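You operate a simulated robot arm through the tools that you are given. There is no shell and no other tool.

The job below is to be done with a simulated two-armed robot. You get a single attempt, and the scene is never put back.

## Task
Set the yellow meter to the check block's value, then dock it.
Fine: free the dock clip first; wood range; press save once while it reads the block; clip closed at the end; set it down gently; leave block and dial. Where these are worked on the way, their far stop is far enough and under half their travel is too little: dock clip.

The check looks at the end state, three seconds after you hand in, the way a careful person would. Anything else that was tipped, shoved, dropped, spilled or broken makes it a failure.

## Robot
Two 7-joint arms with two-finger grippers on one trunk that stands fixed in place. Base frame: the origin is at the foot of the trunk, x ahead of it, y to its left, z up. Readings come in m, rad, newtons and seconds.
The left shoulder is at [0.05, 0.191, 1.117], the right one opposite. With the tool pointing down near the work surface each hand reaches from about 0.1 to 0.72 m from the base axis, measured 20 degrees to its own side. Payload 2.69 kg a hand.
Tool frame (each hand has its own): the origin (TCP) lies between the finger pads and is the grasp point; the fingertips stand 0.02 m ahead of it; z points along the fingers, y is the line along which they close. The gripper opens to 0.1 m. The gripper's body begins 0.063 m behind the TCP.
Orientation is that of the tool frame in the base frame, as a unit quaternion [x, y, z, w]. With the fingers straight down and closing along the base's y, the tool's x points along the base's -x, its y along +y and its z along -z.

## Interface
- The arms move only by the tool servo_tool. It takes "left_targets", "right_targets" or both (then of equal length, played together; a hand with none holds still); each is a list that holds one entry, the list of rows, each a list of 7 numbers: the turn, a rotation vector about the tool's x, y, z in rad, then the shift along the tool's x, y, z in m, then the gripper command, from -1 (fully open) to 1 (shut), values between in proportion. In form: [[[rx, ry, rz, dx, dy, dz, gripper], ...]]. A call has 1 to 20 rows; each row shifts and turns the commanded pose from where the row before left it, along the tool's axes as they then stand. Each row takes 0.2 s and may step no farther than 0.05 m and 0.15 rad from the row before; otherwise, or with a gripper value out of range, the whole call is refused. Where a pose cannot be reached the arm comes as near as it can. A force on the tool above 40 N (or 10 N above the force at the start of the call, whichever is more), or a blocked arm, ends the call early, and 0.2 s more pass. The fingers move at their own pace (about 0.153 m/s each) and stop on an object; they squeeze with about 25 N. The grip force told is the motor's: it shows also when the fingers shut on nothing. Time passes only in rows, and 0.2 s behind the last, so rows that do not move let the fingers close. It gives the time, the measured TCP pose, the force on the tool (base axes), the opening and the grip force at its end, in the units of the frame above (readings bear some noise), with the torque about the TCP (base axes, N m) and any sound that the robot's microphone picked up.
- Cameras (640 x 400 px; columns grow to the right, rows downward): "scene" is now at [0.1185, -0.0427, 1.2964]; the picture's right is [-0.50, -0.87, 0.00], its down [-0.43, 0.25, -0.87] and it looks along [0.75, -0.43, -0.50] (base axes); focal length 355 px, centre (320, 200). "left" rides on the left gripper at [0.07, 0.019, -0.099] in its tool frame; the picture's right is [-0.26, 0.97, 0.00], its down [-0.75, -0.20, -0.63] and it looks along [-0.61, -0.16, 0.78] (tool axes); focal length 230 px, centre (320, 200). "right" rides on the right gripper at [0.07, -0.019, -0.099] in its tool frame; the picture's right is [0.26, 0.97, 0.00], its down [-0.75, 0.20, -0.63] and it looks along [-0.61, 0.16, 0.78] (tool axes); focal length 230 px, centre (320, 200). There is no depth. A picture from a camera that has moved, and an enlarged one, comes with that camera's place and axes in the base frame and with its lens.
- get_image(camera): a new picture of that camera. The clock stands still meanwhile.
- slide_trunk(by): slides the trunk up (or, below 0, down) by that many m; the arms and the scene camera ride with it, the base frame stays. It gives what a move gives, with no picture.
- aim_head(pan, tilt): turns the head with the scene camera to pan (to the left, within 1.396 rad either way) and tilt (down, from -0.506 to 1.204), counted from straight ahead of the robot. It gives what a move gives.
- enlarge(camera, box): a new picture of the part [left, top, right, bottom] of that camera's present view, enlarged. The clock stands still meanwhile.
- finish_job(): hands the job in; it is judged then, once.

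Places have to be worked out from the pictures, the camera data and where the tool is seen. Open the grippers and draw the arms clear of the work before you hand the job in, unless the task says otherwise.

The tools are called after "Emit:" by a JSON object that holds its "name" and its "arguments". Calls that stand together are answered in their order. servo_tool: Moves the arms, as the interface text tells. Its arguments: {"type":"object","properties":{"left_targets":{"type":"array"},"right_targets":{"type":"array"}},"required":[]} The other tools are called the same way: slide_trunk (by) slides the trunk up or down; aim_head (pan, tilt) turns the head that bears the scene camera; get_image (camera) takes a picture; enlarge (camera, box) takes an enlarged picture of a part of a camera's view; finish_job () hands the job in.

At the start:

```text
clock: 0.0
left_tcp_pos: [0.4441, -0.0324, 1.125]
left_orientation: [-0.001, 1.0, 0.0, 0.0]
left_force: [0.0, -0.8, 0.0]
left_ft_torque: [-0.01, -0.01, 0.02]
left_grip_width: 0.0999
left_grip_force: 0.0
right_tcp_pos: [0.3193, -0.3914, 1.082]
right_orientation: [-0.001, 1.0, 0.001, 0.0]
right_force: [-0.2, 0.2, -0.2]
right_ft_torque: [0.01, -0.02, 0.02]
right_grip_width: 0.1
right_grip_force: 0.1
trunk travel left (down, up): [-0.175, 0.148]
head pan, tilt: [-0.522, 0.52]
```

scene: 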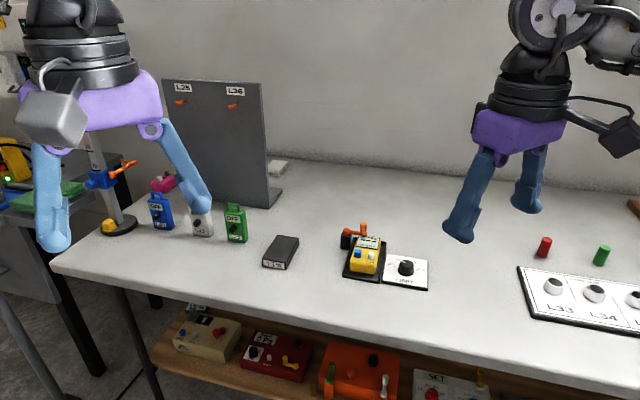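
right: 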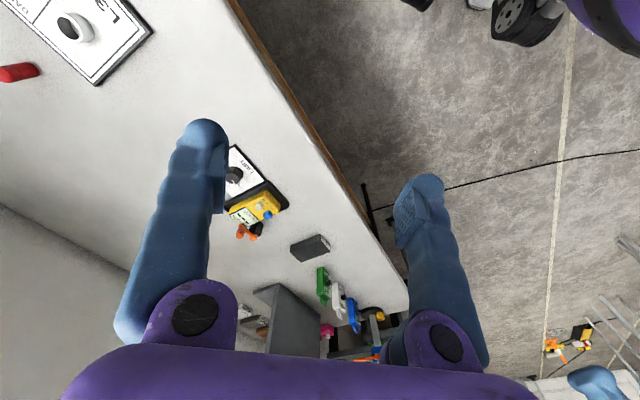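
left: 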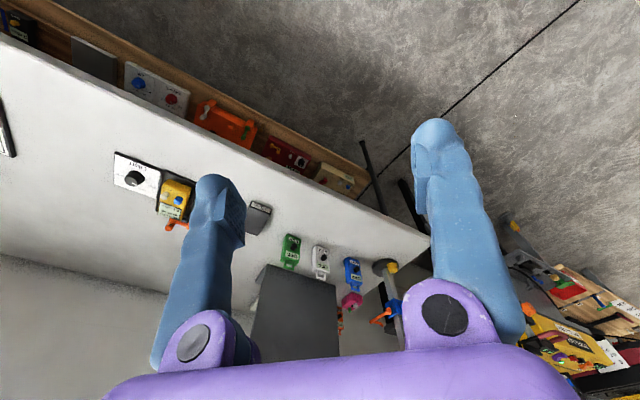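

I start by looking closely at the yellow meter, its dock with the orange clip, and the surrounding objects.

Emit:
{"name": "enlarge", "arguments": {"camera": "scene", "box": [320, 210, 440, 300]}}

Emit:
{"name": "enlarge", "arguments": {"camera": "scene", "box": [130, 160, 310, 280]}}

Emit:
{"name": "enlarge", "arguments": {"camera": "left", "box": [100, 130, 290, 250]}}

```text
4.44 times, centred on (380, 255) of scene
camera zoom: at [0.1185, -0.0427, 1.2964], right [-0.5, -0.87, 0.0], down [-0.43, 0.25, -0.87], along [0.75, -0.43, -0.5], focal length 1576 px, centre (53, -44)
```

zoom: 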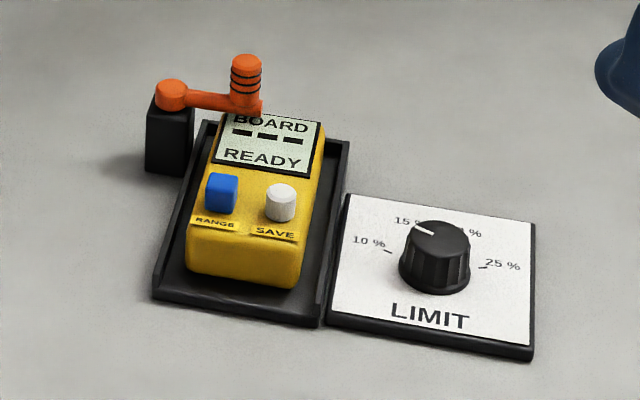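

```text
3.33 times, centred on (220, 220) of scene
camera zoom: at [0.1185, -0.0427, 1.2964], right [-0.5, -0.87, 0.0], down [-0.43, 0.25, -0.87], along [0.75, -0.43, -0.5], focal length 1182 px, centre (653, 133)
```

zoom: 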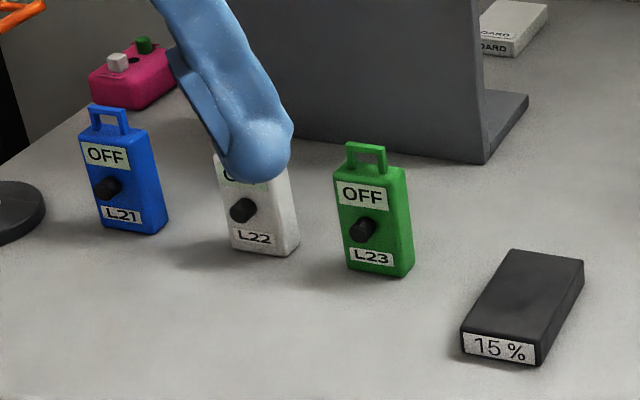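

```text
3.33 times, centred on (195, 190) of left
camera zoom: at [0.3737, -0.0137, 1.2244], right [0.26, 0.97, 0.0], down [0.75, -0.2, 0.63], along [0.61, -0.16, -0.78], focal length 767 px, centre (737, 233)
```

zoom: 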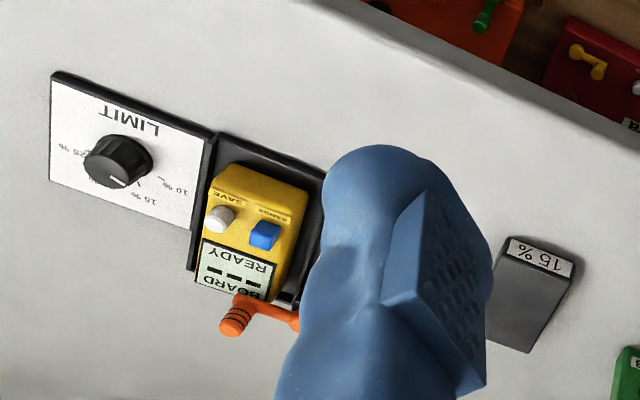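

The meter shows "BOARD --- READY", with an orange swing clip over its top end. I check the other block behind the panel and the rest of the scene for anything relevant.

Emit:
{"name": "enlarge", "arguments": {"camera": "scene", "box": [250, 150, 310, 190]}}

Emit:
{"name": "enlarge", "arguments": {"camera": "scene", "box": [130, 70, 290, 170]}}

Emit:
{"name": "enlarge", "arguments": {"camera": "scene", "box": [500, 190, 640, 340]}}

Emit:
{"name": "enlarge", "arguments": {"camera": "scene", "box": [250, 225, 310, 275]}}

Emit:
{"name": "enlarge", "arguments": {"camera": "scene", "box": [335, 215, 400, 290]}}

Emit:
{"name": "enlarge", "arguments": {"camera": "scene", "box": [160, 300, 500, 400]}}

Emit:
{"name": "enlarge", "arguments": {"camera": "right", "box": [210, 140, 350, 270]}}

```text
10.00 times, centred on (280, 170) of scene
camera zoom: at [0.1185, -0.0427, 1.2964], right [-0.5, -0.87, 0.0], down [-0.43, 0.25, -0.87], along [0.75, -0.43, -0.5], focal length 3546 px, centre (720, 500)
```

zoom: 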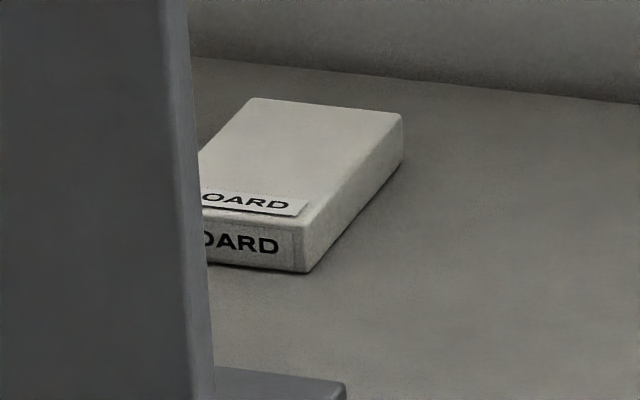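

```text
4.00 times, centred on (210, 120) of scene
camera zoom: at [0.1185, -0.0427, 1.2964], right [-0.5, -0.87, 0.0], down [-0.43, 0.25, -0.87], along [0.75, -0.43, -0.5], focal length 1418 px, centre (760, 520)
```

zoom: 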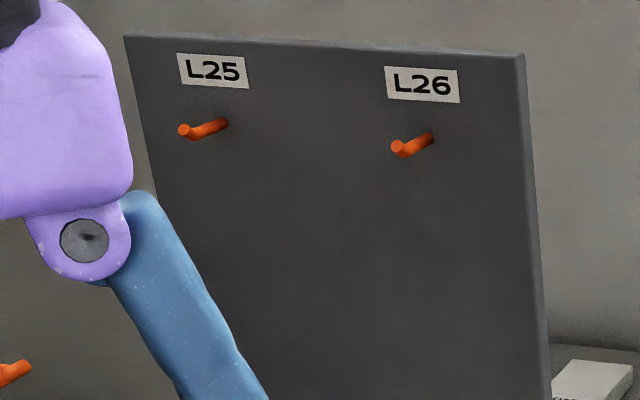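

```text
2.67 times, centred on (570, 265) of scene
camera zoom: at [0.1185, -0.0427, 1.2964], right [-0.5, -0.87, 0.0], down [-0.43, 0.25, -0.87], along [0.75, -0.43, -0.5], focal length 946 px, centre (-347, 27)
```

zoom: 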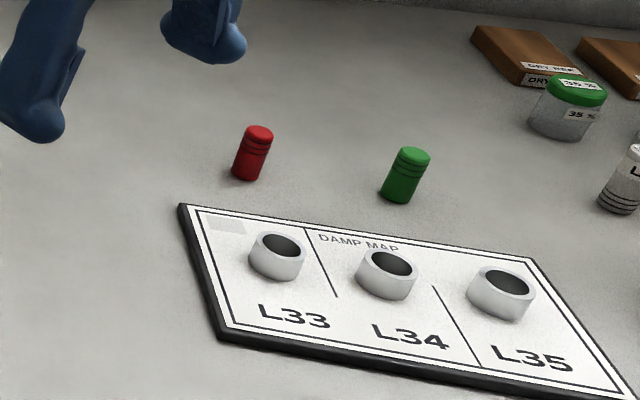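

```text
8.00 times, centred on (280, 250) of scene
camera zoom: at [0.1185, -0.0427, 1.2964], right [-0.5, -0.87, 0.0], down [-0.43, 0.25, -0.87], along [0.75, -0.43, -0.5], focal length 2837 px, centre (640, -200)
```

zoom: 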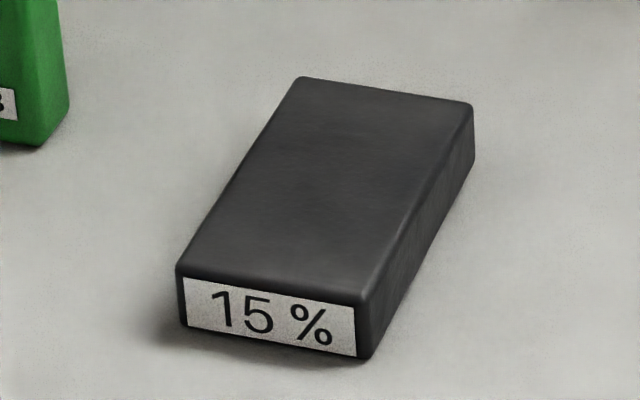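

```text
5.33 times, centred on (368, 252) of scene
camera zoom: at [0.1185, -0.0427, 1.2964], right [-0.5, -0.87, 0.0], down [-0.43, 0.25, -0.87], along [0.75, -0.43, -0.5], focal length 1891 px, centre (67, -80)
```

zoom: 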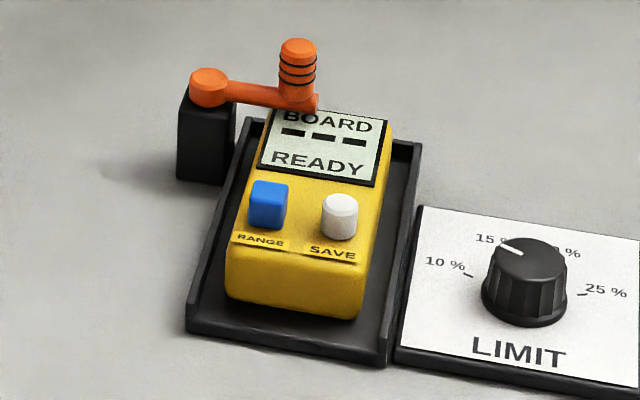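

```text
1.88 times, centred on (330, 350) of scene
camera zoom: at [0.1185, -0.0427, 1.2964], right [-0.5, -0.87, 0.0], down [-0.43, 0.25, -0.87], along [0.75, -0.43, -0.5], focal length 668 px, centre (301, -82)
```

zoom: 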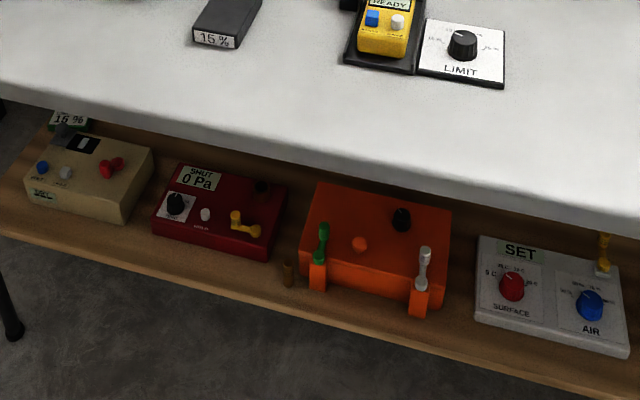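

```text
3.08 times, centred on (280, 205) of right
camera zoom: at [0.2495, -0.4109, 1.1803], right [-0.26, 0.97, 0.0], down [0.75, 0.2, 0.63], along [0.61, 0.16, -0.78], focal length 708 px, centre (443, 185)
```

zoom: 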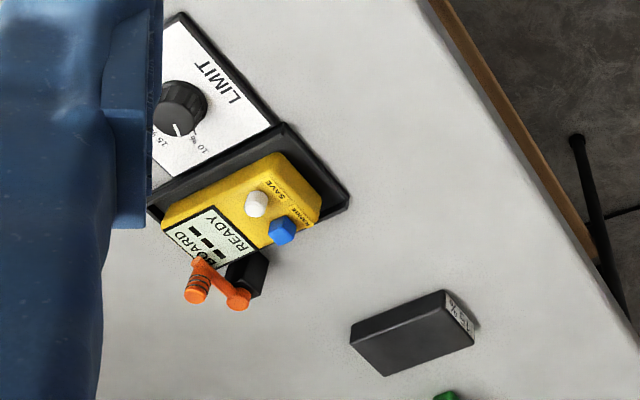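

The blue RANGE button triangulates to about (0.62, -0.43, 0.80). Only the right arm reaches that, so I move the right hand forward and slightly down to get a close camera view of the meter, clip and block.

Emit:
{"name": "servo_tool", "arguments": {"right_targets": [[[0, 0, 0, -0.02, 0, 0.005, -1], [0, 0, 0, -0.02, 0, 0.005, -1], [0, 0, 0, -0.02, 0, 0.005, -1], [0, 0, 0, -0.02, 0, 0.005, -1], [0, 0, 0, -0.02, 0, 0.005, -1], [0, 0, 0, -0.02, 0, 0.005, -1], [0, 0, 0, -0.02, 0, 0.005, -1]]]}}

Emit:
{"name": "get_image", "arguments": {"camera": "right"}}

Emit:
{"name": "get_image", "arguments": {"camera": "scene"}}

```text
clock: 1.6
left_tcp_pos: [0.444, -0.0325, 1.1253]
left_orientation: [0.0, 1.0, 0.0, 0.001]
left_force: [-0.2, -0.1, -0.2]
left_ft_torque: [-0.01, 0.0, -0.01]
left_grip_width: 0.1
left_grip_force: 0.0
right_tcp_pos: [0.4603, -0.3924, 1.0452]
right_orientation: [0.0, 1.0, 0.001, 0.0]
right_force: [0.2, 0.1, -1.1]
right_ft_torque: [-0.02, -0.01, -0.01]
right_grip_width: 0.1
right_grip_force: 0.0
trunk travel left (down, up): [-0.175, 0.148]
head pan, tilt: [-0.522, 0.52]
```

```text
taken
camera right: at [0.3905, -0.41, 1.144], right [-0.26, 0.97, 0.0], down [0.75, 0.2, 0.63], along [0.61, 0.16, -0.78], focal length 230 px, centre (320, 200)
```

right: 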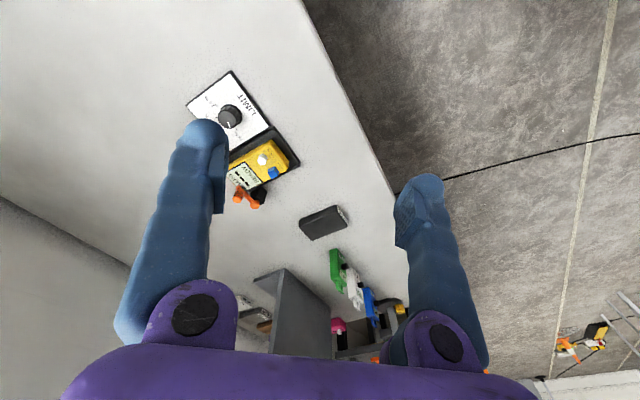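

```text
taken
camera scene: at [0.1189, -0.0427, 1.2963], right [-0.5, -0.87, 0.0], down [-0.43, 0.25, -0.87], along [0.75, -0.43, -0.5], focal length 355 px, centre (320, 200)
```

scene: 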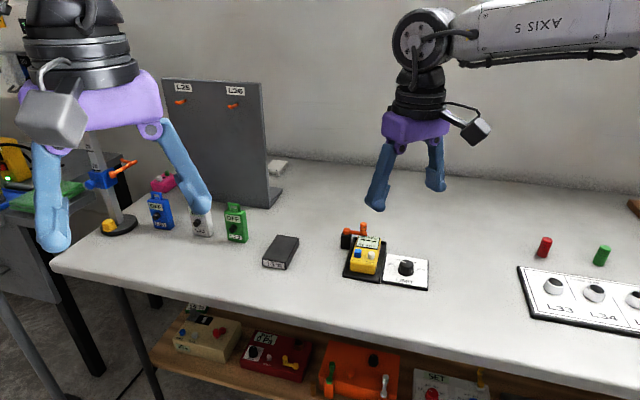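

Now a closer enlarged view from the right hand of the meter, clip and block, and the same from the scene camera.

Emit:
{"name": "enlarge", "arguments": {"camera": "right", "box": [180, 60, 360, 250]}}

Emit:
{"name": "enlarge", "arguments": {"camera": "right", "box": [220, 130, 310, 220]}}

Emit:
{"name": "enlarge", "arguments": {"camera": "left", "box": [100, 140, 280, 250]}}

```text
2.11 times, centred on (270, 155) of right
camera zoom: at [0.3905, -0.41, 1.144], right [-0.26, 0.97, 0.0], down [0.75, 0.2, 0.63], along [0.61, 0.16, -0.78], focal length 484 px, centre (425, 295)
```

zoom: 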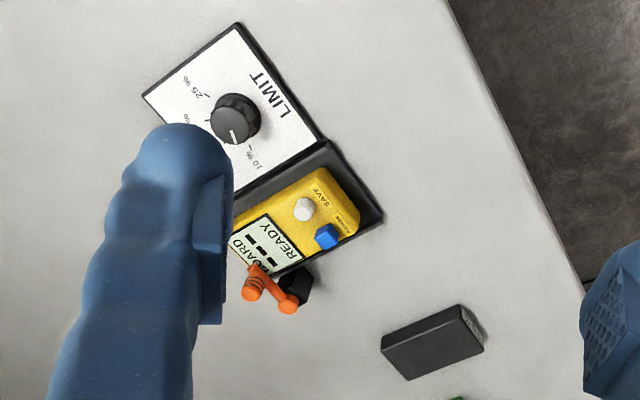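

```text
4.44 times, centred on (265, 175) of right
camera zoom: at [0.3905, -0.41, 1.144], right [-0.26, 0.97, 0.0], down [0.75, 0.2, 0.63], along [0.61, 0.16, -0.78], focal length 1022 px, centre (564, 311)
```

zoom: 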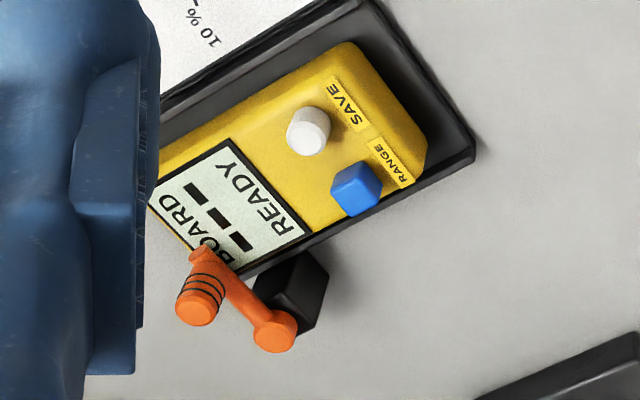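

```text
3.56 times, centred on (190, 195) of left
camera zoom: at [0.3741, -0.0136, 1.2242], right [0.26, 0.97, 0.0], down [0.75, -0.2, 0.63], along [0.61, -0.16, -0.78], focal length 818 px, centre (782, 218)
```

zoom: 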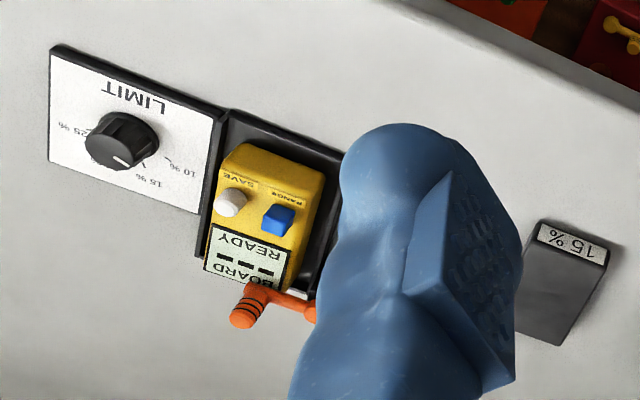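

I shift the right hand a bit to its right and down, so the meter lies between the fingers in its camera. The left hand moves aside to the left so its finger stops covering the view and it stays clear of the right arm.

Emit:
{"name": "servo_tool", "arguments": {"right_targets": [[[0, 0, 0, 0, -0.02, 0.01, -1], [0, 0, 0, 0, -0.02, 0.01, -1], [0, 0, 0, 0, -0.02, 0.01, -1], [0, 0, 0, 0, -0.02, 0.01, -1]]], "left_targets": [[[0, 0, 0, 0.01, 0.02, 0, -1], [0, 0, 0, 0.01, 0.02, 0, -1], [0, 0, 0, 0.01, 0.02, 0, -1], [0, 0, 0, 0.01, 0.02, 0, -1]]]}}

Emit:
{"name": "get_image", "arguments": {"camera": "right"}}

Emit:
{"name": "get_image", "arguments": {"camera": "left"}}

```text
clock: 2.6
left_tcp_pos: [0.4045, 0.0479, 1.125]
left_orientation: [-0.001, 1.0, 0.0, 0.001]
left_force: [-0.7, -0.5, 0.4]
left_ft_torque: [0.01, 0.01, -0.01]
left_grip_width: 0.0998
left_grip_force: 0.0
right_tcp_pos: [0.4586, -0.4706, 1.0082]
right_orientation: [-0.001, 1.0, 0.0, 0.001]
right_force: [0.0, 0.6, -0.3]
right_ft_torque: [0.0, -0.02, 0.03]
right_grip_width: 0.1
right_grip_force: 0.1
trunk travel left (down, up): [-0.175, 0.148]
head pan, tilt: [-0.522, 0.52]
```

```text
taken
camera right: at [0.3893, -0.4907, 1.1062], right [-0.26, 0.97, 0.0], down [0.75, 0.2, 0.63], along [0.61, 0.16, -0.78], focal length 230 px, centre (320, 200)
```

right: 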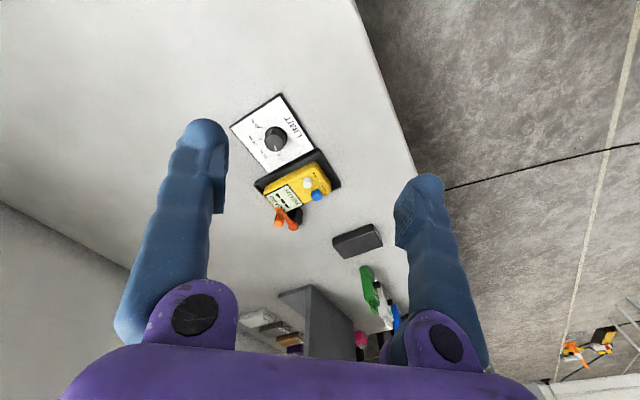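

```text
taken
camera left: at [0.3332, 0.0677, 1.2243], right [0.26, 0.97, 0.0], down [0.75, -0.2, 0.63], along [0.61, -0.16, -0.78], focal length 230 px, centre (320, 200)
```

left: 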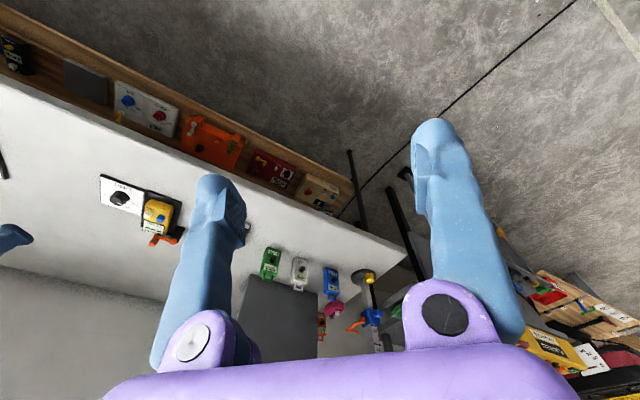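

The meter, dock and block are now unobstructed in the right view. I enlarge these for measurement.

Emit:
{"name": "enlarge", "arguments": {"camera": "right", "box": [220, 80, 400, 270]}}

Emit:
{"name": "enlarge", "arguments": {"camera": "right", "box": [250, 145, 350, 240]}}

Emit:
{"name": "enlarge", "arguments": {"camera": "left", "box": [90, 160, 200, 260]}}

Emit:
{"name": "enlarge", "arguments": {"camera": "scene", "box": [250, 210, 440, 300]}}

```text
2.11 times, centred on (310, 175) of right
camera zoom: at [0.3893, -0.4907, 1.1062], right [-0.26, 0.97, 0.0], down [0.75, 0.2, 0.63], along [0.61, 0.16, -0.78], focal length 484 px, centre (341, 253)
```

zoom: 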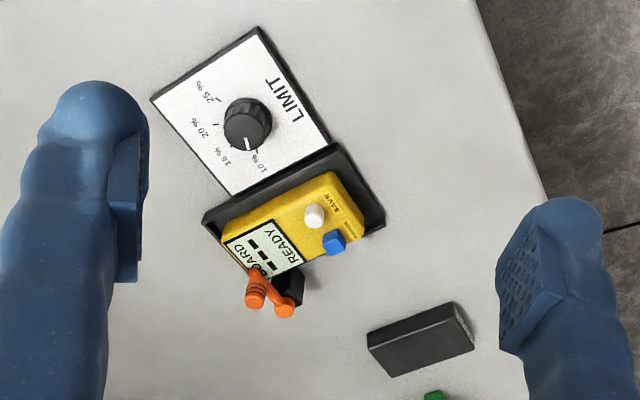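

```text
4.21 times, centred on (300, 192) of right
camera zoom: at [0.3893, -0.4907, 1.1062], right [-0.26, 0.97, 0.0], down [0.75, 0.2, 0.63], along [0.61, 0.16, -0.78], focal length 969 px, centre (404, 232)
```

zoom: 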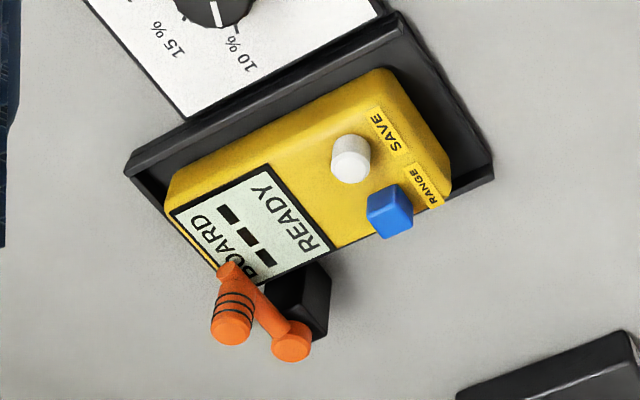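

```text
4.00 times, centred on (145, 210) of left
camera zoom: at [0.3332, 0.0677, 1.2243], right [0.26, 0.97, 0.0], down [0.75, -0.2, 0.63], along [0.61, -0.16, -0.78], focal length 920 px, centre (1020, 160)
```

zoom: 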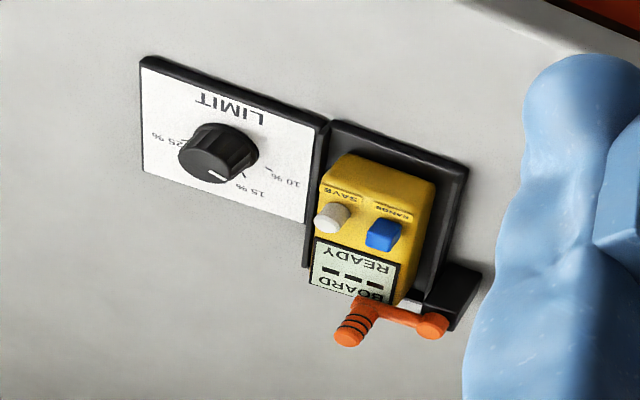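

```text
3.37 times, centred on (345, 255) of scene
camera zoom: at [0.1185, -0.0427, 1.2964], right [-0.5, -0.87, 0.0], down [-0.43, 0.25, -0.87], along [0.75, -0.43, -0.5], focal length 1195 px, centre (236, 15)
```

zoom: 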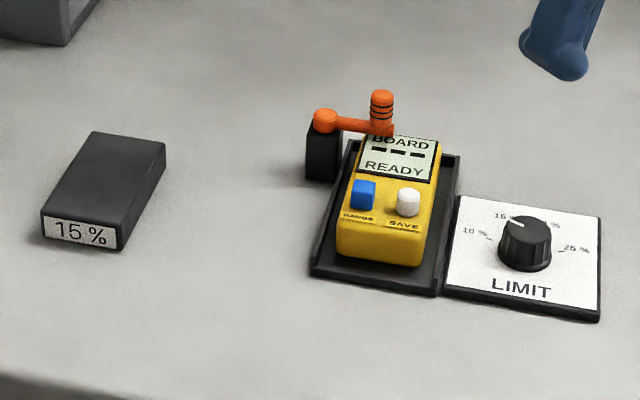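

From three views I get: RANGE top ≈ (0.623, -0.430, 0.801), SAVE top ≈ (0.602, -0.454, 0.800), body top z ≈ 0.788. The clip knob top is ≈ (0.677, -0.486, 0.826) and its pivot ≈ (0.706, -0.457). The meter's long axis lies about -43° in base. I turn the right hand to that yaw (0.75 rad about tool z) to test the wrist and align the view.

Emit:
{"name": "servo_tool", "arguments": {"right_targets": [[[0, 0, 0.15, 0, 0, 0, -1], [0, 0, 0.15, 0, 0, 0, -1], [0, 0, 0.15, 0, 0, 0, -1], [0, 0, 0.15, 0, 0, 0, -1], [0, 0, 0.15, 0, 0, 0, -1]]]}}

Emit:
{"name": "get_image", "arguments": {"camera": "right"}}

```text
clock: 3.8
left_tcp_pos: [0.4043, 0.0486, 1.1256]
left_orientation: [-0.001, 1.0, 0.0, 0.0]
left_force: [-0.8, 0.2, -0.7]
left_ft_torque: [0.04, -0.04, 0.01]
left_grip_width: 0.1002
left_grip_force: 0.0
right_tcp_pos: [0.4604, -0.4715, 1.0071]
right_orientation: [0.367, 0.93, 0.0, 0.0]
right_force: [0.0, -0.1, 0.1]
right_ft_torque: [0.01, -0.02, 0.01]
right_grip_width: 0.0999
right_grip_force: 0.1
trunk travel left (down, up): [-0.175, 0.148]
head pan, tilt: [-0.522, 0.52]
```

```text
taken
camera right: at [0.396, -0.438, 1.1054], right [0.47, 0.88, 0.0], down [0.69, -0.37, 0.63], along [0.56, -0.3, -0.78], focal length 230 px, centre (320, 200)
```

right: 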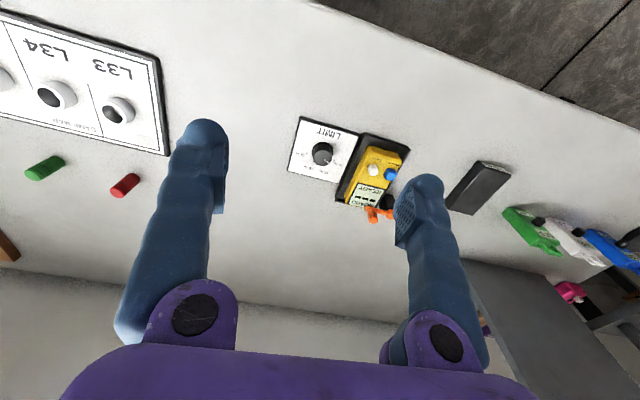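

Yaw works. I now test the reach by moving to above the clip knob at a safe height (TCP z ≈ 0.95).

Emit:
{"name": "servo_tool", "arguments": {"right_targets": [[[0, 0, 0, -0.021, 0.0171, 0.0071, -1], [0, 0, 0, -0.021, 0.0171, 0.0071, -1], [0, 0, 0, -0.021, 0.0171, 0.0071, -1], [0, 0, 0, -0.021, 0.0171, 0.0071, -1], [0, 0, 0, -0.021, 0.0171, 0.0071, -1], [0, 0, 0, -0.021, 0.0171, 0.0071, -1], [0, 0, 0, -0.021, 0.0171, 0.0071, -1], [0, 0, 0, -0.021, 0.0171, 0.0071, -1], [0, 0, 0, 0, 0, 0, -1]]]}}

Emit:
{"name": "get_image", "arguments": {"camera": "right"}}

Emit:
{"name": "get_image", "arguments": {"camera": "scene"}}

```text
clock: 5.8
left_tcp_pos: [0.4043, 0.0478, 1.1249]
left_orientation: [0.0, 1.0, 0.0, 0.0]
left_force: [0.8, -0.6, 0.9]
left_ft_torque: [0.04, 0.03, -0.02]
left_grip_width: 0.1001
left_grip_force: 0.2
right_tcp_pos: [0.6284, -0.4799, 0.9609]
right_orientation: [0.366, 0.931, 0.001, 0.001]
right_force: [-0.3, -0.5, -0.2]
right_ft_torque: [0.06, -0.04, 0.01]
right_grip_width: 0.1
right_grip_force: 0.0
right hand out of reach, approached as far as the arm can: row 7, 8
trunk travel left (down, up): [-0.175, 0.148]
head pan, tilt: [-0.522, 0.52]
```

```text
taken
camera right: at [0.5647, -0.4462, 1.0586], right [0.47, 0.88, 0.0], down [0.69, -0.36, 0.63], along [0.56, -0.29, -0.78], focal length 230 px, centre (320, 200)
```

right: 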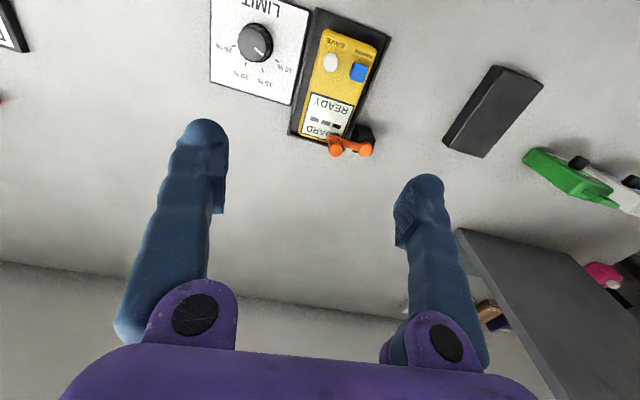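

```text
taken
camera scene: at [0.1183, -0.0427, 1.2964], right [-0.5, -0.87, 0.0], down [-0.43, 0.25, -0.87], along [0.75, -0.43, -0.5], focal length 355 px, centre (320, 200)
```

scene: 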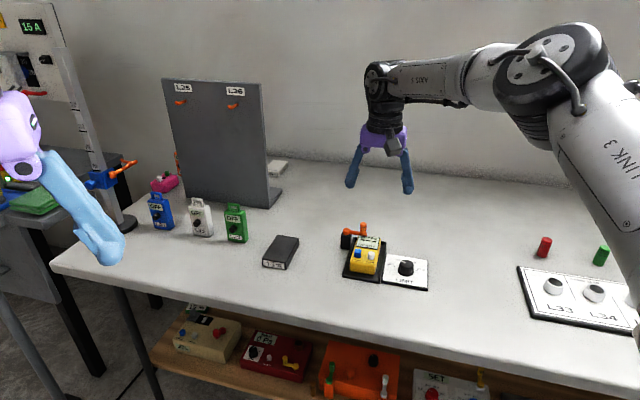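

The vertical tool stops at about 0.646 m from the shoulder, so I will need a lower trunk and an outward tilt about the closing axis. First I measure from this clear close view.

Emit:
{"name": "enlarge", "arguments": {"camera": "right", "box": [270, 0, 410, 170]}}

Emit:
{"name": "enlarge", "arguments": {"camera": "right", "box": [430, 50, 560, 170]}}

Emit:
{"name": "enlarge", "arguments": {"camera": "right", "box": [310, 80, 400, 170]}}

```text
2.35 times, centred on (340, 85) of right
camera zoom: at [0.5647, -0.4462, 1.0586], right [0.47, 0.88, 0.0], down [0.69, -0.36, 0.63], along [0.56, -0.29, -0.78], focal length 541 px, centre (273, 471)
```

zoom: 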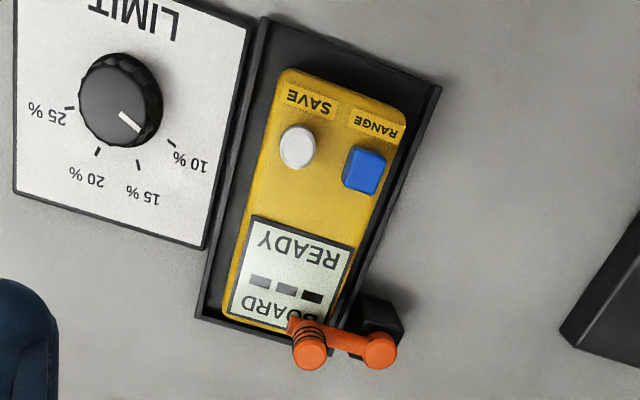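

```text
3.33 times, centred on (495, 110) of right
camera zoom: at [0.5647, -0.4462, 1.0586], right [0.47, 0.88, 0.0], down [0.69, -0.36, 0.63], along [0.56, -0.29, -0.78], focal length 767 px, centre (-263, 500)
```

zoom: 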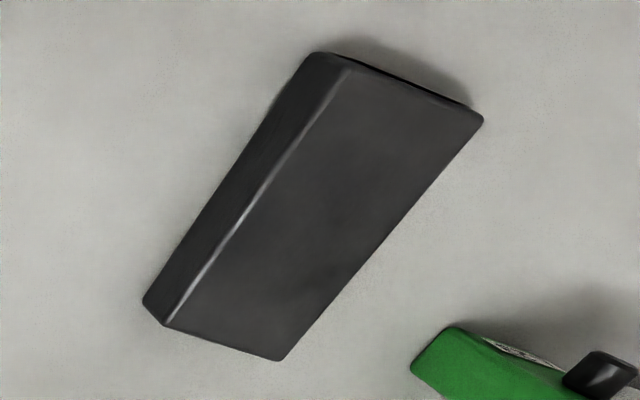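

```text
4.44 times, centred on (355, 125) of right
camera zoom: at [0.5647, -0.4462, 1.0586], right [0.47, 0.88, 0.0], down [0.69, -0.36, 0.63], along [0.56, -0.29, -0.78], focal length 1022 px, centre (164, 533)
```

zoom: 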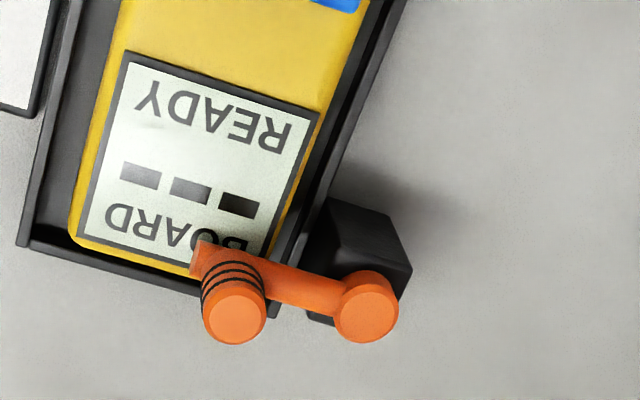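

Block centre ≈ (0.758, -0.303), top z ≈ 0.768, size about 0.058 × 0.098, parallel to the meter. The meter centre is ≈ (0.634, -0.466) with its axis at about -44.5°. I back the right hand off and up, finish the yaw, and tilt the fingers outward about the closing axis before lowering the trunk.

Emit:
{"name": "servo_tool", "arguments": {"right_targets": [[[0, 0, 0.028, 0.02, 0, -0.02, -1], [0, 0, 0, 0.02, 0, -0.02, -1], [0, 0, 0, 0.02, 0, -0.02, -1], [0, 0, 0, 0.02, 0, -0.02, -1], [0, 0, 0, 0.02, 0, -0.02, -1], [0, -0.1, 0, 0, 0, 0, -1], [0, -0.1, 0, 0, 0, 0, -1], [0, -0.1, 0, 0, 0, 0, -1], [0, -0.1, 0, 0, 0, 0, -1], [0, -0.1, 0, 0, 0, 0, -1], [0, 0, 0, 0, 0, 0, -1]]]}}

Emit:
{"name": "get_image", "arguments": {"camera": "scene"}}

```text
clock: 8.2
left_tcp_pos: [0.4029, 0.0485, 1.1242]
left_orientation: [-0.001, 1.0, 0.001, 0.0]
left_force: [-0.4, 0.0, -0.3]
left_ft_torque: [-0.01, -0.02, -0.02]
left_grip_width: 0.1001
left_grip_force: 0.1
right_tcp_pos: [0.5567, -0.4095, 1.0589]
right_orientation: [0.366, 0.897, -0.093, 0.229]
right_force: [-0.3, 0.1, -0.1]
right_ft_torque: [0.0, 0.0, -0.01]
right_grip_width: 0.1002
right_grip_force: 0.1
trunk travel left (down, up): [-0.175, 0.148]
head pan, tilt: [-0.522, 0.52]
```

```text
taken
camera scene: at [0.1186, -0.0427, 1.2964], right [-0.5, -0.87, 0.0], down [-0.43, 0.25, -0.87], along [0.75, -0.43, -0.5], focal length 355 px, centre (320, 200)
```

scene: 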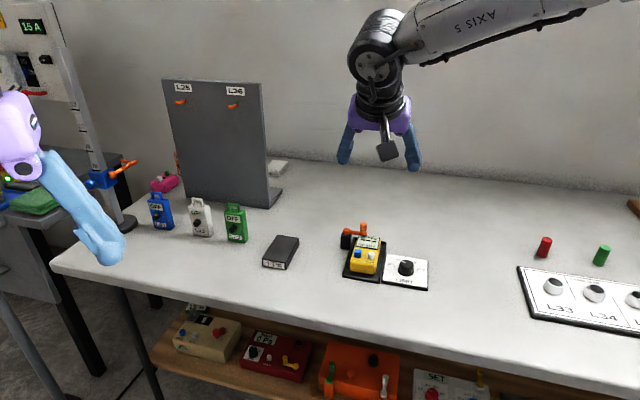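

The tilt is right (tool z ≈ (0.34, -0.33, -0.88)). Before lowering the trunk I look left and right with the head to make sure both arms have room below them.

Emit:
{"name": "aim_head", "arguments": {"pan": 0.5, "tilt": 0.6}}

Emit:
{"name": "get_image", "arguments": {"camera": "scene"}}

Emit:
{"name": "aim_head", "arguments": {"pan": -1.2, "tilt": 0.6}}

Emit:
{"name": "get_image", "arguments": {"camera": "scene"}}

```text
clock: 9.5
left_tcp_pos: [0.4022, 0.0473, 1.1245]
left_orientation: [-0.001, 1.0, 0.001, 0.0]
left_force: [-0.6, -0.3, 0.2]
left_ft_torque: [0.01, -0.03, 0.0]
left_grip_width: 0.0999
left_grip_force: 0.1
right_tcp_pos: [0.5553, -0.41, 1.0606]
right_orientation: [0.367, 0.897, -0.093, 0.228]
right_force: [-0.1, -0.4, 0.1]
right_ft_torque: [0.03, -0.02, -0.02]
right_grip_width: 0.0999
right_grip_force: 0.1
trunk travel left (down, up): [-0.175, 0.148]
head pan, tilt: [0.499, 0.6]
```

```text
taken
camera scene: at [0.1176, 0.0446, 1.2891], right [0.48, -0.88, 0.0], down [-0.5, -0.27, -0.83], along [0.72, 0.39, -0.56], focal length 355 px, centre (320, 200)
```

scene: 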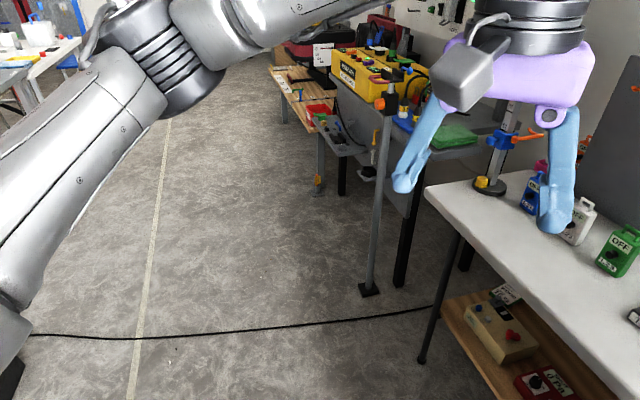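

```text
clock: 11.2
left_tcp_pos: [0.4036, 0.0495, 1.1239]
left_orientation: [-0.001, 1.0, -0.001, 0.0]
left_force: [-0.1, 0.5, -0.2]
left_ft_torque: [-0.02, -0.01, 0.04]
left_grip_width: 0.0998
left_grip_force: 0.1
right_tcp_pos: [0.5567, -0.4103, 1.0599]
right_orientation: [0.367, 0.897, -0.093, 0.229]
right_force: [-0.2, -0.4, 0.3]
right_ft_torque: [0.02, 0.01, 0.0]
right_grip_width: 0.1
right_grip_force: 0.0
trunk travel left (down, up): [-0.175, 0.148]
head pan, tilt: [-1.201, 0.6]
```

```text
taken
camera scene: at [0.0721, -0.0801, 1.2891], right [-0.93, -0.36, 0.0], down [-0.2, 0.53, -0.83], along [0.3, -0.77, -0.56], focal length 355 px, centre (320, 200)
```

scene: 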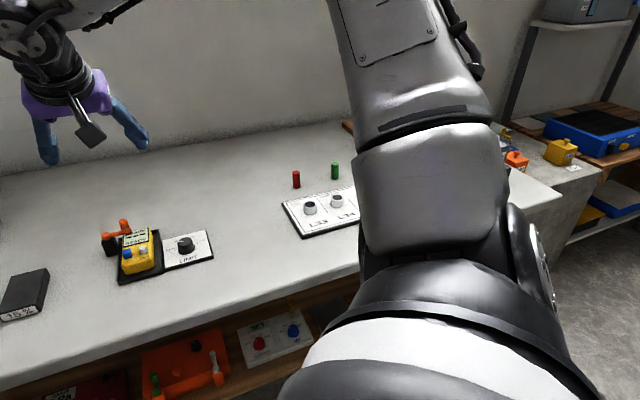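

Both arms have free room: the left hand is off the table's edge over the floor and the right elbow is high. I lower the trunk by 0.15 m and aim the head back at the meter.

Emit:
{"name": "slide_trunk", "arguments": {"by": -0.15}}

Emit:
{"name": "aim_head", "arguments": {"pan": -0.6, "tilt": 0.5}}

Emit:
{"name": "get_image", "arguments": {"camera": "scene"}}

Emit:
{"name": "get_image", "arguments": {"camera": "right"}}

```text
clock: 13.0
left_tcp_pos: [0.4038, 0.0482, 0.9759]
left_orientation: [-0.001, 1.0, 0.0, -0.001]
left_force: [0.4, 0.4, 0.2]
left_ft_torque: [0.0, 0.02, 0.02]
left_grip_width: 0.1
left_grip_force: 0.1
right_tcp_pos: [0.5543, -0.4106, 0.9095]
right_orientation: [0.367, 0.897, -0.094, 0.229]
right_force: [0.0, -0.7, 0.4]
right_ft_torque: [0.02, 0.06, 0.04]
right_grip_width: 0.0998
right_grip_force: 0.0
trunk travel left (down, up): [-0.025, 0.298]
head pan, tilt: [-1.201, 0.6]
```

```text
clock: 14.0
left_tcp_pos: [0.403, 0.0489, 0.9738]
left_orientation: [0.0, 1.0, 0.0, 0.0]
left_force: [0.0, 0.0, 0.9]
left_ft_torque: [0.02, 0.01, 0.0]
left_grip_width: 0.1
left_grip_force: 0.1
right_tcp_pos: [0.5555, -0.4108, 0.9103]
right_orientation: [0.366, 0.897, -0.094, 0.228]
right_force: [0.2, -0.3, 0.5]
right_ft_torque: [0.0, 0.01, 0.01]
right_grip_width: 0.1
right_grip_force: 0.0
trunk travel left (down, up): [-0.025, 0.298]
head pan, tilt: [-0.6, 0.499]
```

```text
taken
camera scene: at [0.115, -0.0491, 1.1482], right [-0.57, -0.82, 0.0], down [-0.4, 0.27, -0.88], along [0.72, -0.5, -0.48], focal length 355 px, centre (320, 200)
```

scene: 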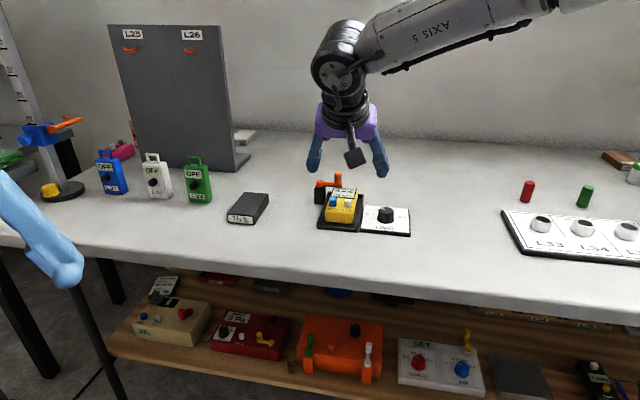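

```text
taken
camera right: at [0.4651, -0.3477, 0.9625], right [0.52, 0.85, -0.12], down [0.39, -0.11, 0.91], along [0.76, -0.52, -0.39], focal length 230 px, centre (320, 200)
```

right: 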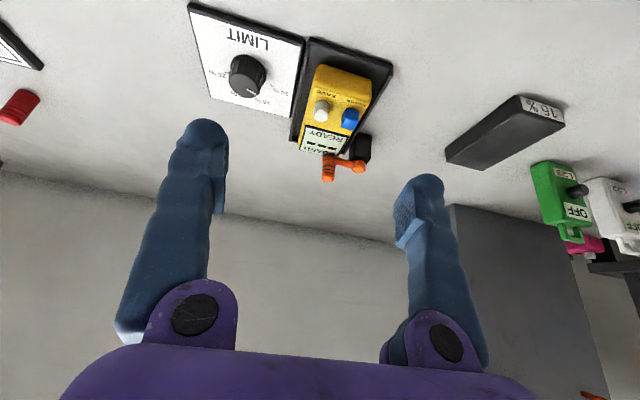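

The pose is fine with the trunk lowered. I tilt a little more (0.65 rad), half-close the fingers to ~0.05 m, and move above the clip knob at z ≈ 0.90 to check alignment.

Emit:
{"name": "servo_tool", "arguments": {"right_targets": [[[0, -0.15, 0, 0, 0, 0, -0.5], [0, 0, 0, -0.01755, 0.00523, 0.01545, 0], [0, 0, 0, -0.01755, 0.00523, 0.01545, 0], [0, 0, 0, -0.01755, 0.00523, 0.01545, 0], [0, 0, 0, -0.01755, 0.00523, 0.01545, 0], [0, 0, 0, -0.01755, 0.00523, 0.01545, 0], [0, 0, 0, -0.01755, 0.00523, 0.01545, 0], [0, 0, 0, 0, 0, 0, 0]]]}}

Emit:
{"name": "get_image", "arguments": {"camera": "right"}}

Emit:
{"name": "enlarge", "arguments": {"camera": "scene", "box": [250, 60, 450, 260]}}

```text
clock: 15.8
left_tcp_pos: [0.403, 0.0481, 0.9751]
left_orientation: [-0.001, 1.0, 0.0, 0.0]
left_force: [0.2, 0.1, -0.1]
left_ft_torque: [-0.02, -0.02, 0.0]
left_grip_width: 0.1
left_grip_force: 0.1
right_tcp_pos: [0.6781, -0.4878, 0.8994]
right_orientation: [0.36, 0.877, -0.121, 0.295]
right_force: [0.2, 0.2, 0.4]
right_ft_torque: [0.06, 0.01, -0.02]
right_grip_width: 0.0502
right_grip_force: 0.1
trunk travel left (down, up): [-0.025, 0.298]
head pan, tilt: [-0.6, 0.499]
```

```text
taken
camera right: at [0.5823, -0.4211, 0.9352], right [0.53, 0.83, -0.16], down [0.29, -0.01, 0.96], along [0.79, -0.55, -0.25], focal length 230 px, centre (320, 200)
```

right: 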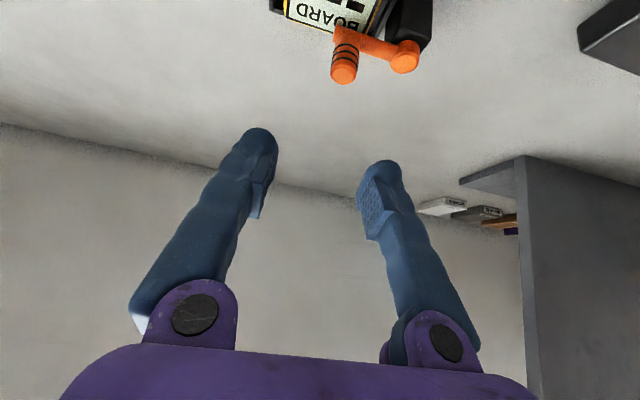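

```text
2.00 times, centred on (350, 160) of scene
camera zoom: at [0.1151, -0.0491, 1.1482], right [-0.56, -0.83, 0.0], down [-0.4, 0.27, -0.88], along [0.72, -0.5, -0.48], focal length 709 px, centre (260, 280)
```

zoom: 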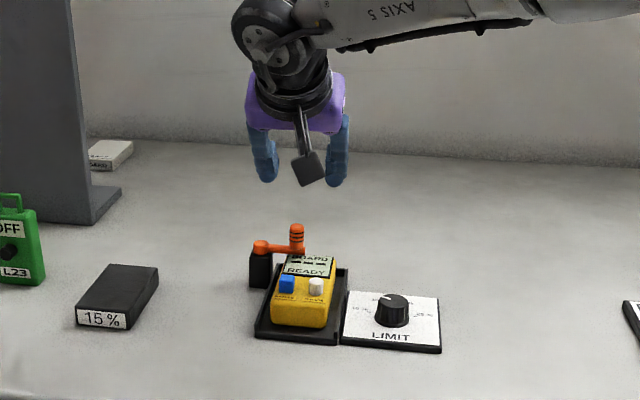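

The knob projects to about (0.6775, -0.485), within 2–3 mm of my estimate. I lower so the pads straddle the knob, tips at about z 0.808, above the lever.

Emit:
{"name": "servo_tool", "arguments": {"right_targets": [[[0, 0, 0, 0.00992, 0.0003, 0.0094, 0], [0, 0, 0, 0.00992, 0.0003, 0.0094, 0], [0, 0, 0, 0.00992, 0.0003, 0.0094, 0], [0, 0, 0, 0.00992, 0.0003, 0.0094, 0], [0, 0, 0, 0.00992, 0.0003, 0.0094, 0], [0, 0, 0, 0, 0, 0, 0]]]}}

Emit:
{"name": "get_image", "arguments": {"camera": "right"}}

Emit:
{"name": "enlarge", "arguments": {"camera": "scene", "box": [280, 120, 400, 240]}}

```text
clock: 17.2
left_tcp_pos: [0.4041, 0.0473, 0.974]
left_orientation: [-0.001, 1.0, -0.001, -0.001]
left_force: [-1.1, 0.4, -0.4]
left_ft_torque: [-0.03, 0.01, -0.05]
left_grip_width: 0.0997
left_grip_force: 0.1
right_tcp_pos: [0.669, -0.4764, 0.8318]
right_orientation: [0.358, 0.877, -0.121, 0.295]
right_force: [-0.5, 0.3, 0.1]
right_ft_torque: [0.03, 0.0, 0.01]
right_grip_width: 0.0502
right_grip_force: 0.0
trunk travel left (down, up): [-0.025, 0.298]
head pan, tilt: [-0.6, 0.499]
```

```text
taken
camera right: at [0.575, -0.4104, 0.8678], right [0.53, 0.83, -0.16], down [0.29, -0.01, 0.96], along [0.79, -0.55, -0.25], focal length 230 px, centre (320, 200)
```

right: 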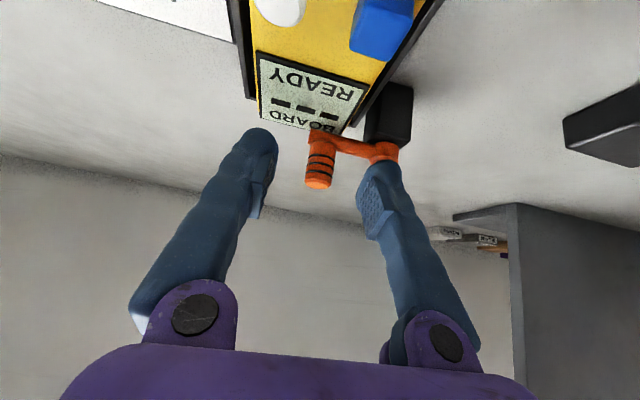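

```text
3.33 times, centred on (340, 180) of scene
camera zoom: at [0.1151, -0.0491, 1.1482], right [-0.56, -0.83, 0.0], down [-0.4, 0.27, -0.88], along [0.72, -0.5, -0.48], focal length 1182 px, centre (253, 267)
```

zoom: 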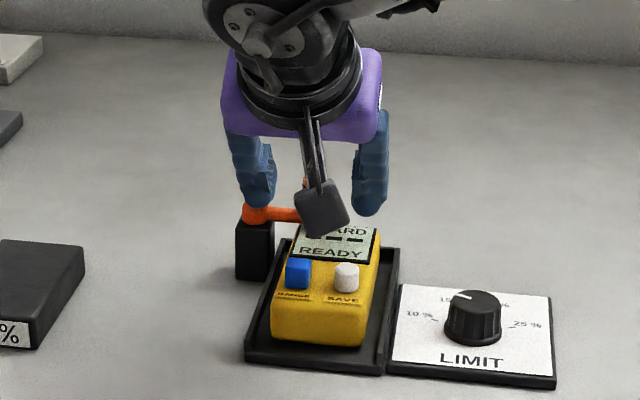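

The knob sits midway between the pads. I close the fingers on it and check the reading.

Emit:
{"name": "servo_tool", "arguments": {"right_targets": [[[0, 0, 0, 0, 0, 0, 0.3], [0, 0, 0, 0, 0, 0, 0.6], [0, 0, 0, 0, 0, 0, 1], [0, 0, 0, 0, 0, 0, 1]]]}}

Emit:
{"name": "enlarge", "arguments": {"camera": "right", "box": [220, 60, 440, 240]}}

```text
clock: 18.2
left_tcp_pos: [0.4048, 0.0483, 0.9754]
left_orientation: [0.0, 1.0, 0.001, 0.0]
left_force: [-0.7, -0.5, -0.5]
left_ft_torque: [0.01, -0.02, 0.02]
left_grip_width: 0.1001
left_grip_force: 0.0
right_tcp_pos: [0.6703, -0.4784, 0.8314]
right_orientation: [0.359, 0.877, -0.121, 0.295]
right_force: [0.5, 0.6, -0.6]
right_ft_torque: [-0.01, -0.02, 0.0]
right_grip_width: 0.0146
right_grip_force: 40.9
trunk travel left (down, up): [-0.025, 0.298]
head pan, tilt: [-0.6, 0.499]
```

```text
2.22 times, centred on (330, 150) of right
camera zoom: at [0.5751, -0.4105, 0.8678], right [0.53, 0.83, -0.16], down [0.29, -0.01, 0.96], along [0.79, -0.55, -0.25], focal length 511 px, centre (298, 311)
```

zoom: 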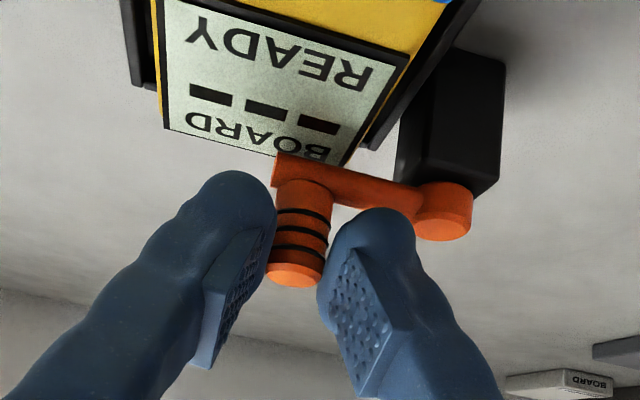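

The knob is gripped (width 0.0146). I start swinging it about its pivot, away from the meter along the meter's axis, through the first half radian while watching the force.

Emit:
{"name": "servo_tool", "arguments": {"right_targets": [[[0, 0, 0, -0.0033, 0.0002, 0.0025, 1], [0, 0, 0, -0.00326, 0.0006, 0.00248, 1], [0, 0, 0, -0.0032, 0.001, 0.00243, 1], [0, 0, 0, -0.0031, 0.0014, 0.00236, 1], [0, 0, 0, -0.00298, 0.0018, 0.00226, 1]]]}}

Emit:
{"name": "enlarge", "arguments": {"camera": "right", "box": [220, 60, 440, 240]}}

```text
clock: 19.4
left_tcp_pos: [0.4026, 0.0475, 0.9753]
left_orientation: [-0.001, 1.0, 0.0, 0.001]
left_force: [0.0, 0.5, -0.1]
left_ft_torque: [0.0, -0.02, -0.01]
left_grip_width: 0.1002
left_grip_force: 0.0
right_tcp_pos: [0.6885, -0.4885, 0.8313]
right_orientation: [0.359, 0.877, -0.122, 0.294]
right_force: [-10.1, -5.7, -2.3]
right_ft_torque: [-0.01, 0.29, 0.25]
right_grip_width: 0.0137
right_grip_force: 40.0
trunk travel left (down, up): [-0.025, 0.298]
head pan, tilt: [-0.6, 0.499]
```

```text
2.22 times, centred on (330, 150) of right
camera zoom: at [0.5927, -0.4219, 0.8679], right [0.53, 0.83, -0.16], down [0.3, -0.01, 0.95], along [0.79, -0.56, -0.25], focal length 511 px, centre (298, 311)
```

zoom: 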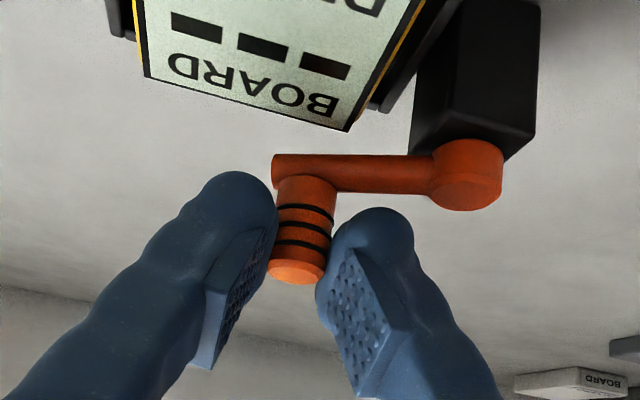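

The lever swings freely in that direction with about 10 N of drag. I continue along the arc with a slightly bigger radius.

Emit:
{"name": "servo_tool", "arguments": {"right_targets": [[[0, 0, 0, -0.0033, 0.0018, 0.0025, 1], [0, 0, 0, -0.0031, 0.0022, 0.00235, 1], [0, 0, 0, -0.0027, 0.0028, 0.00205, 1], [0, 0, 0, -0.00225, 0.0032, 0.00171, 1], [0, 0, 0, -0.00199, 0.0035, 0.00151, 1]]]}}

Emit:
{"name": "enlarge", "arguments": {"camera": "right", "box": [220, 60, 440, 240]}}

```text
clock: 20.6
left_tcp_pos: [0.4049, 0.0472, 0.9751]
left_orientation: [-0.001, 1.0, 0.001, -0.001]
left_force: [0.2, 0.3, 0.2]
left_ft_torque: [-0.02, -0.01, -0.02]
left_grip_width: 0.0999
left_grip_force: 0.0
right_tcp_pos: [0.712, -0.4918, 0.8315]
right_orientation: [0.359, 0.877, -0.12, 0.297]
right_force: [3.4, -11.8, -4.8]
right_ft_torque: [-0.09, -0.19, -0.06]
right_grip_width: 0.0141
right_grip_force: 41.2
trunk travel left (down, up): [-0.025, 0.298]
head pan, tilt: [-0.6, 0.499]
```

```text
2.22 times, centred on (330, 150) of right
camera zoom: at [0.6164, -0.4244, 0.8677], right [0.53, 0.83, -0.15], down [0.29, -0.01, 0.96], along [0.8, -0.55, -0.25], focal length 511 px, centre (298, 311)
```

zoom: 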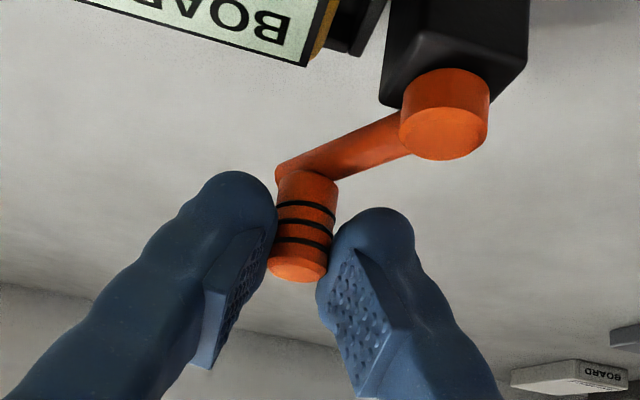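

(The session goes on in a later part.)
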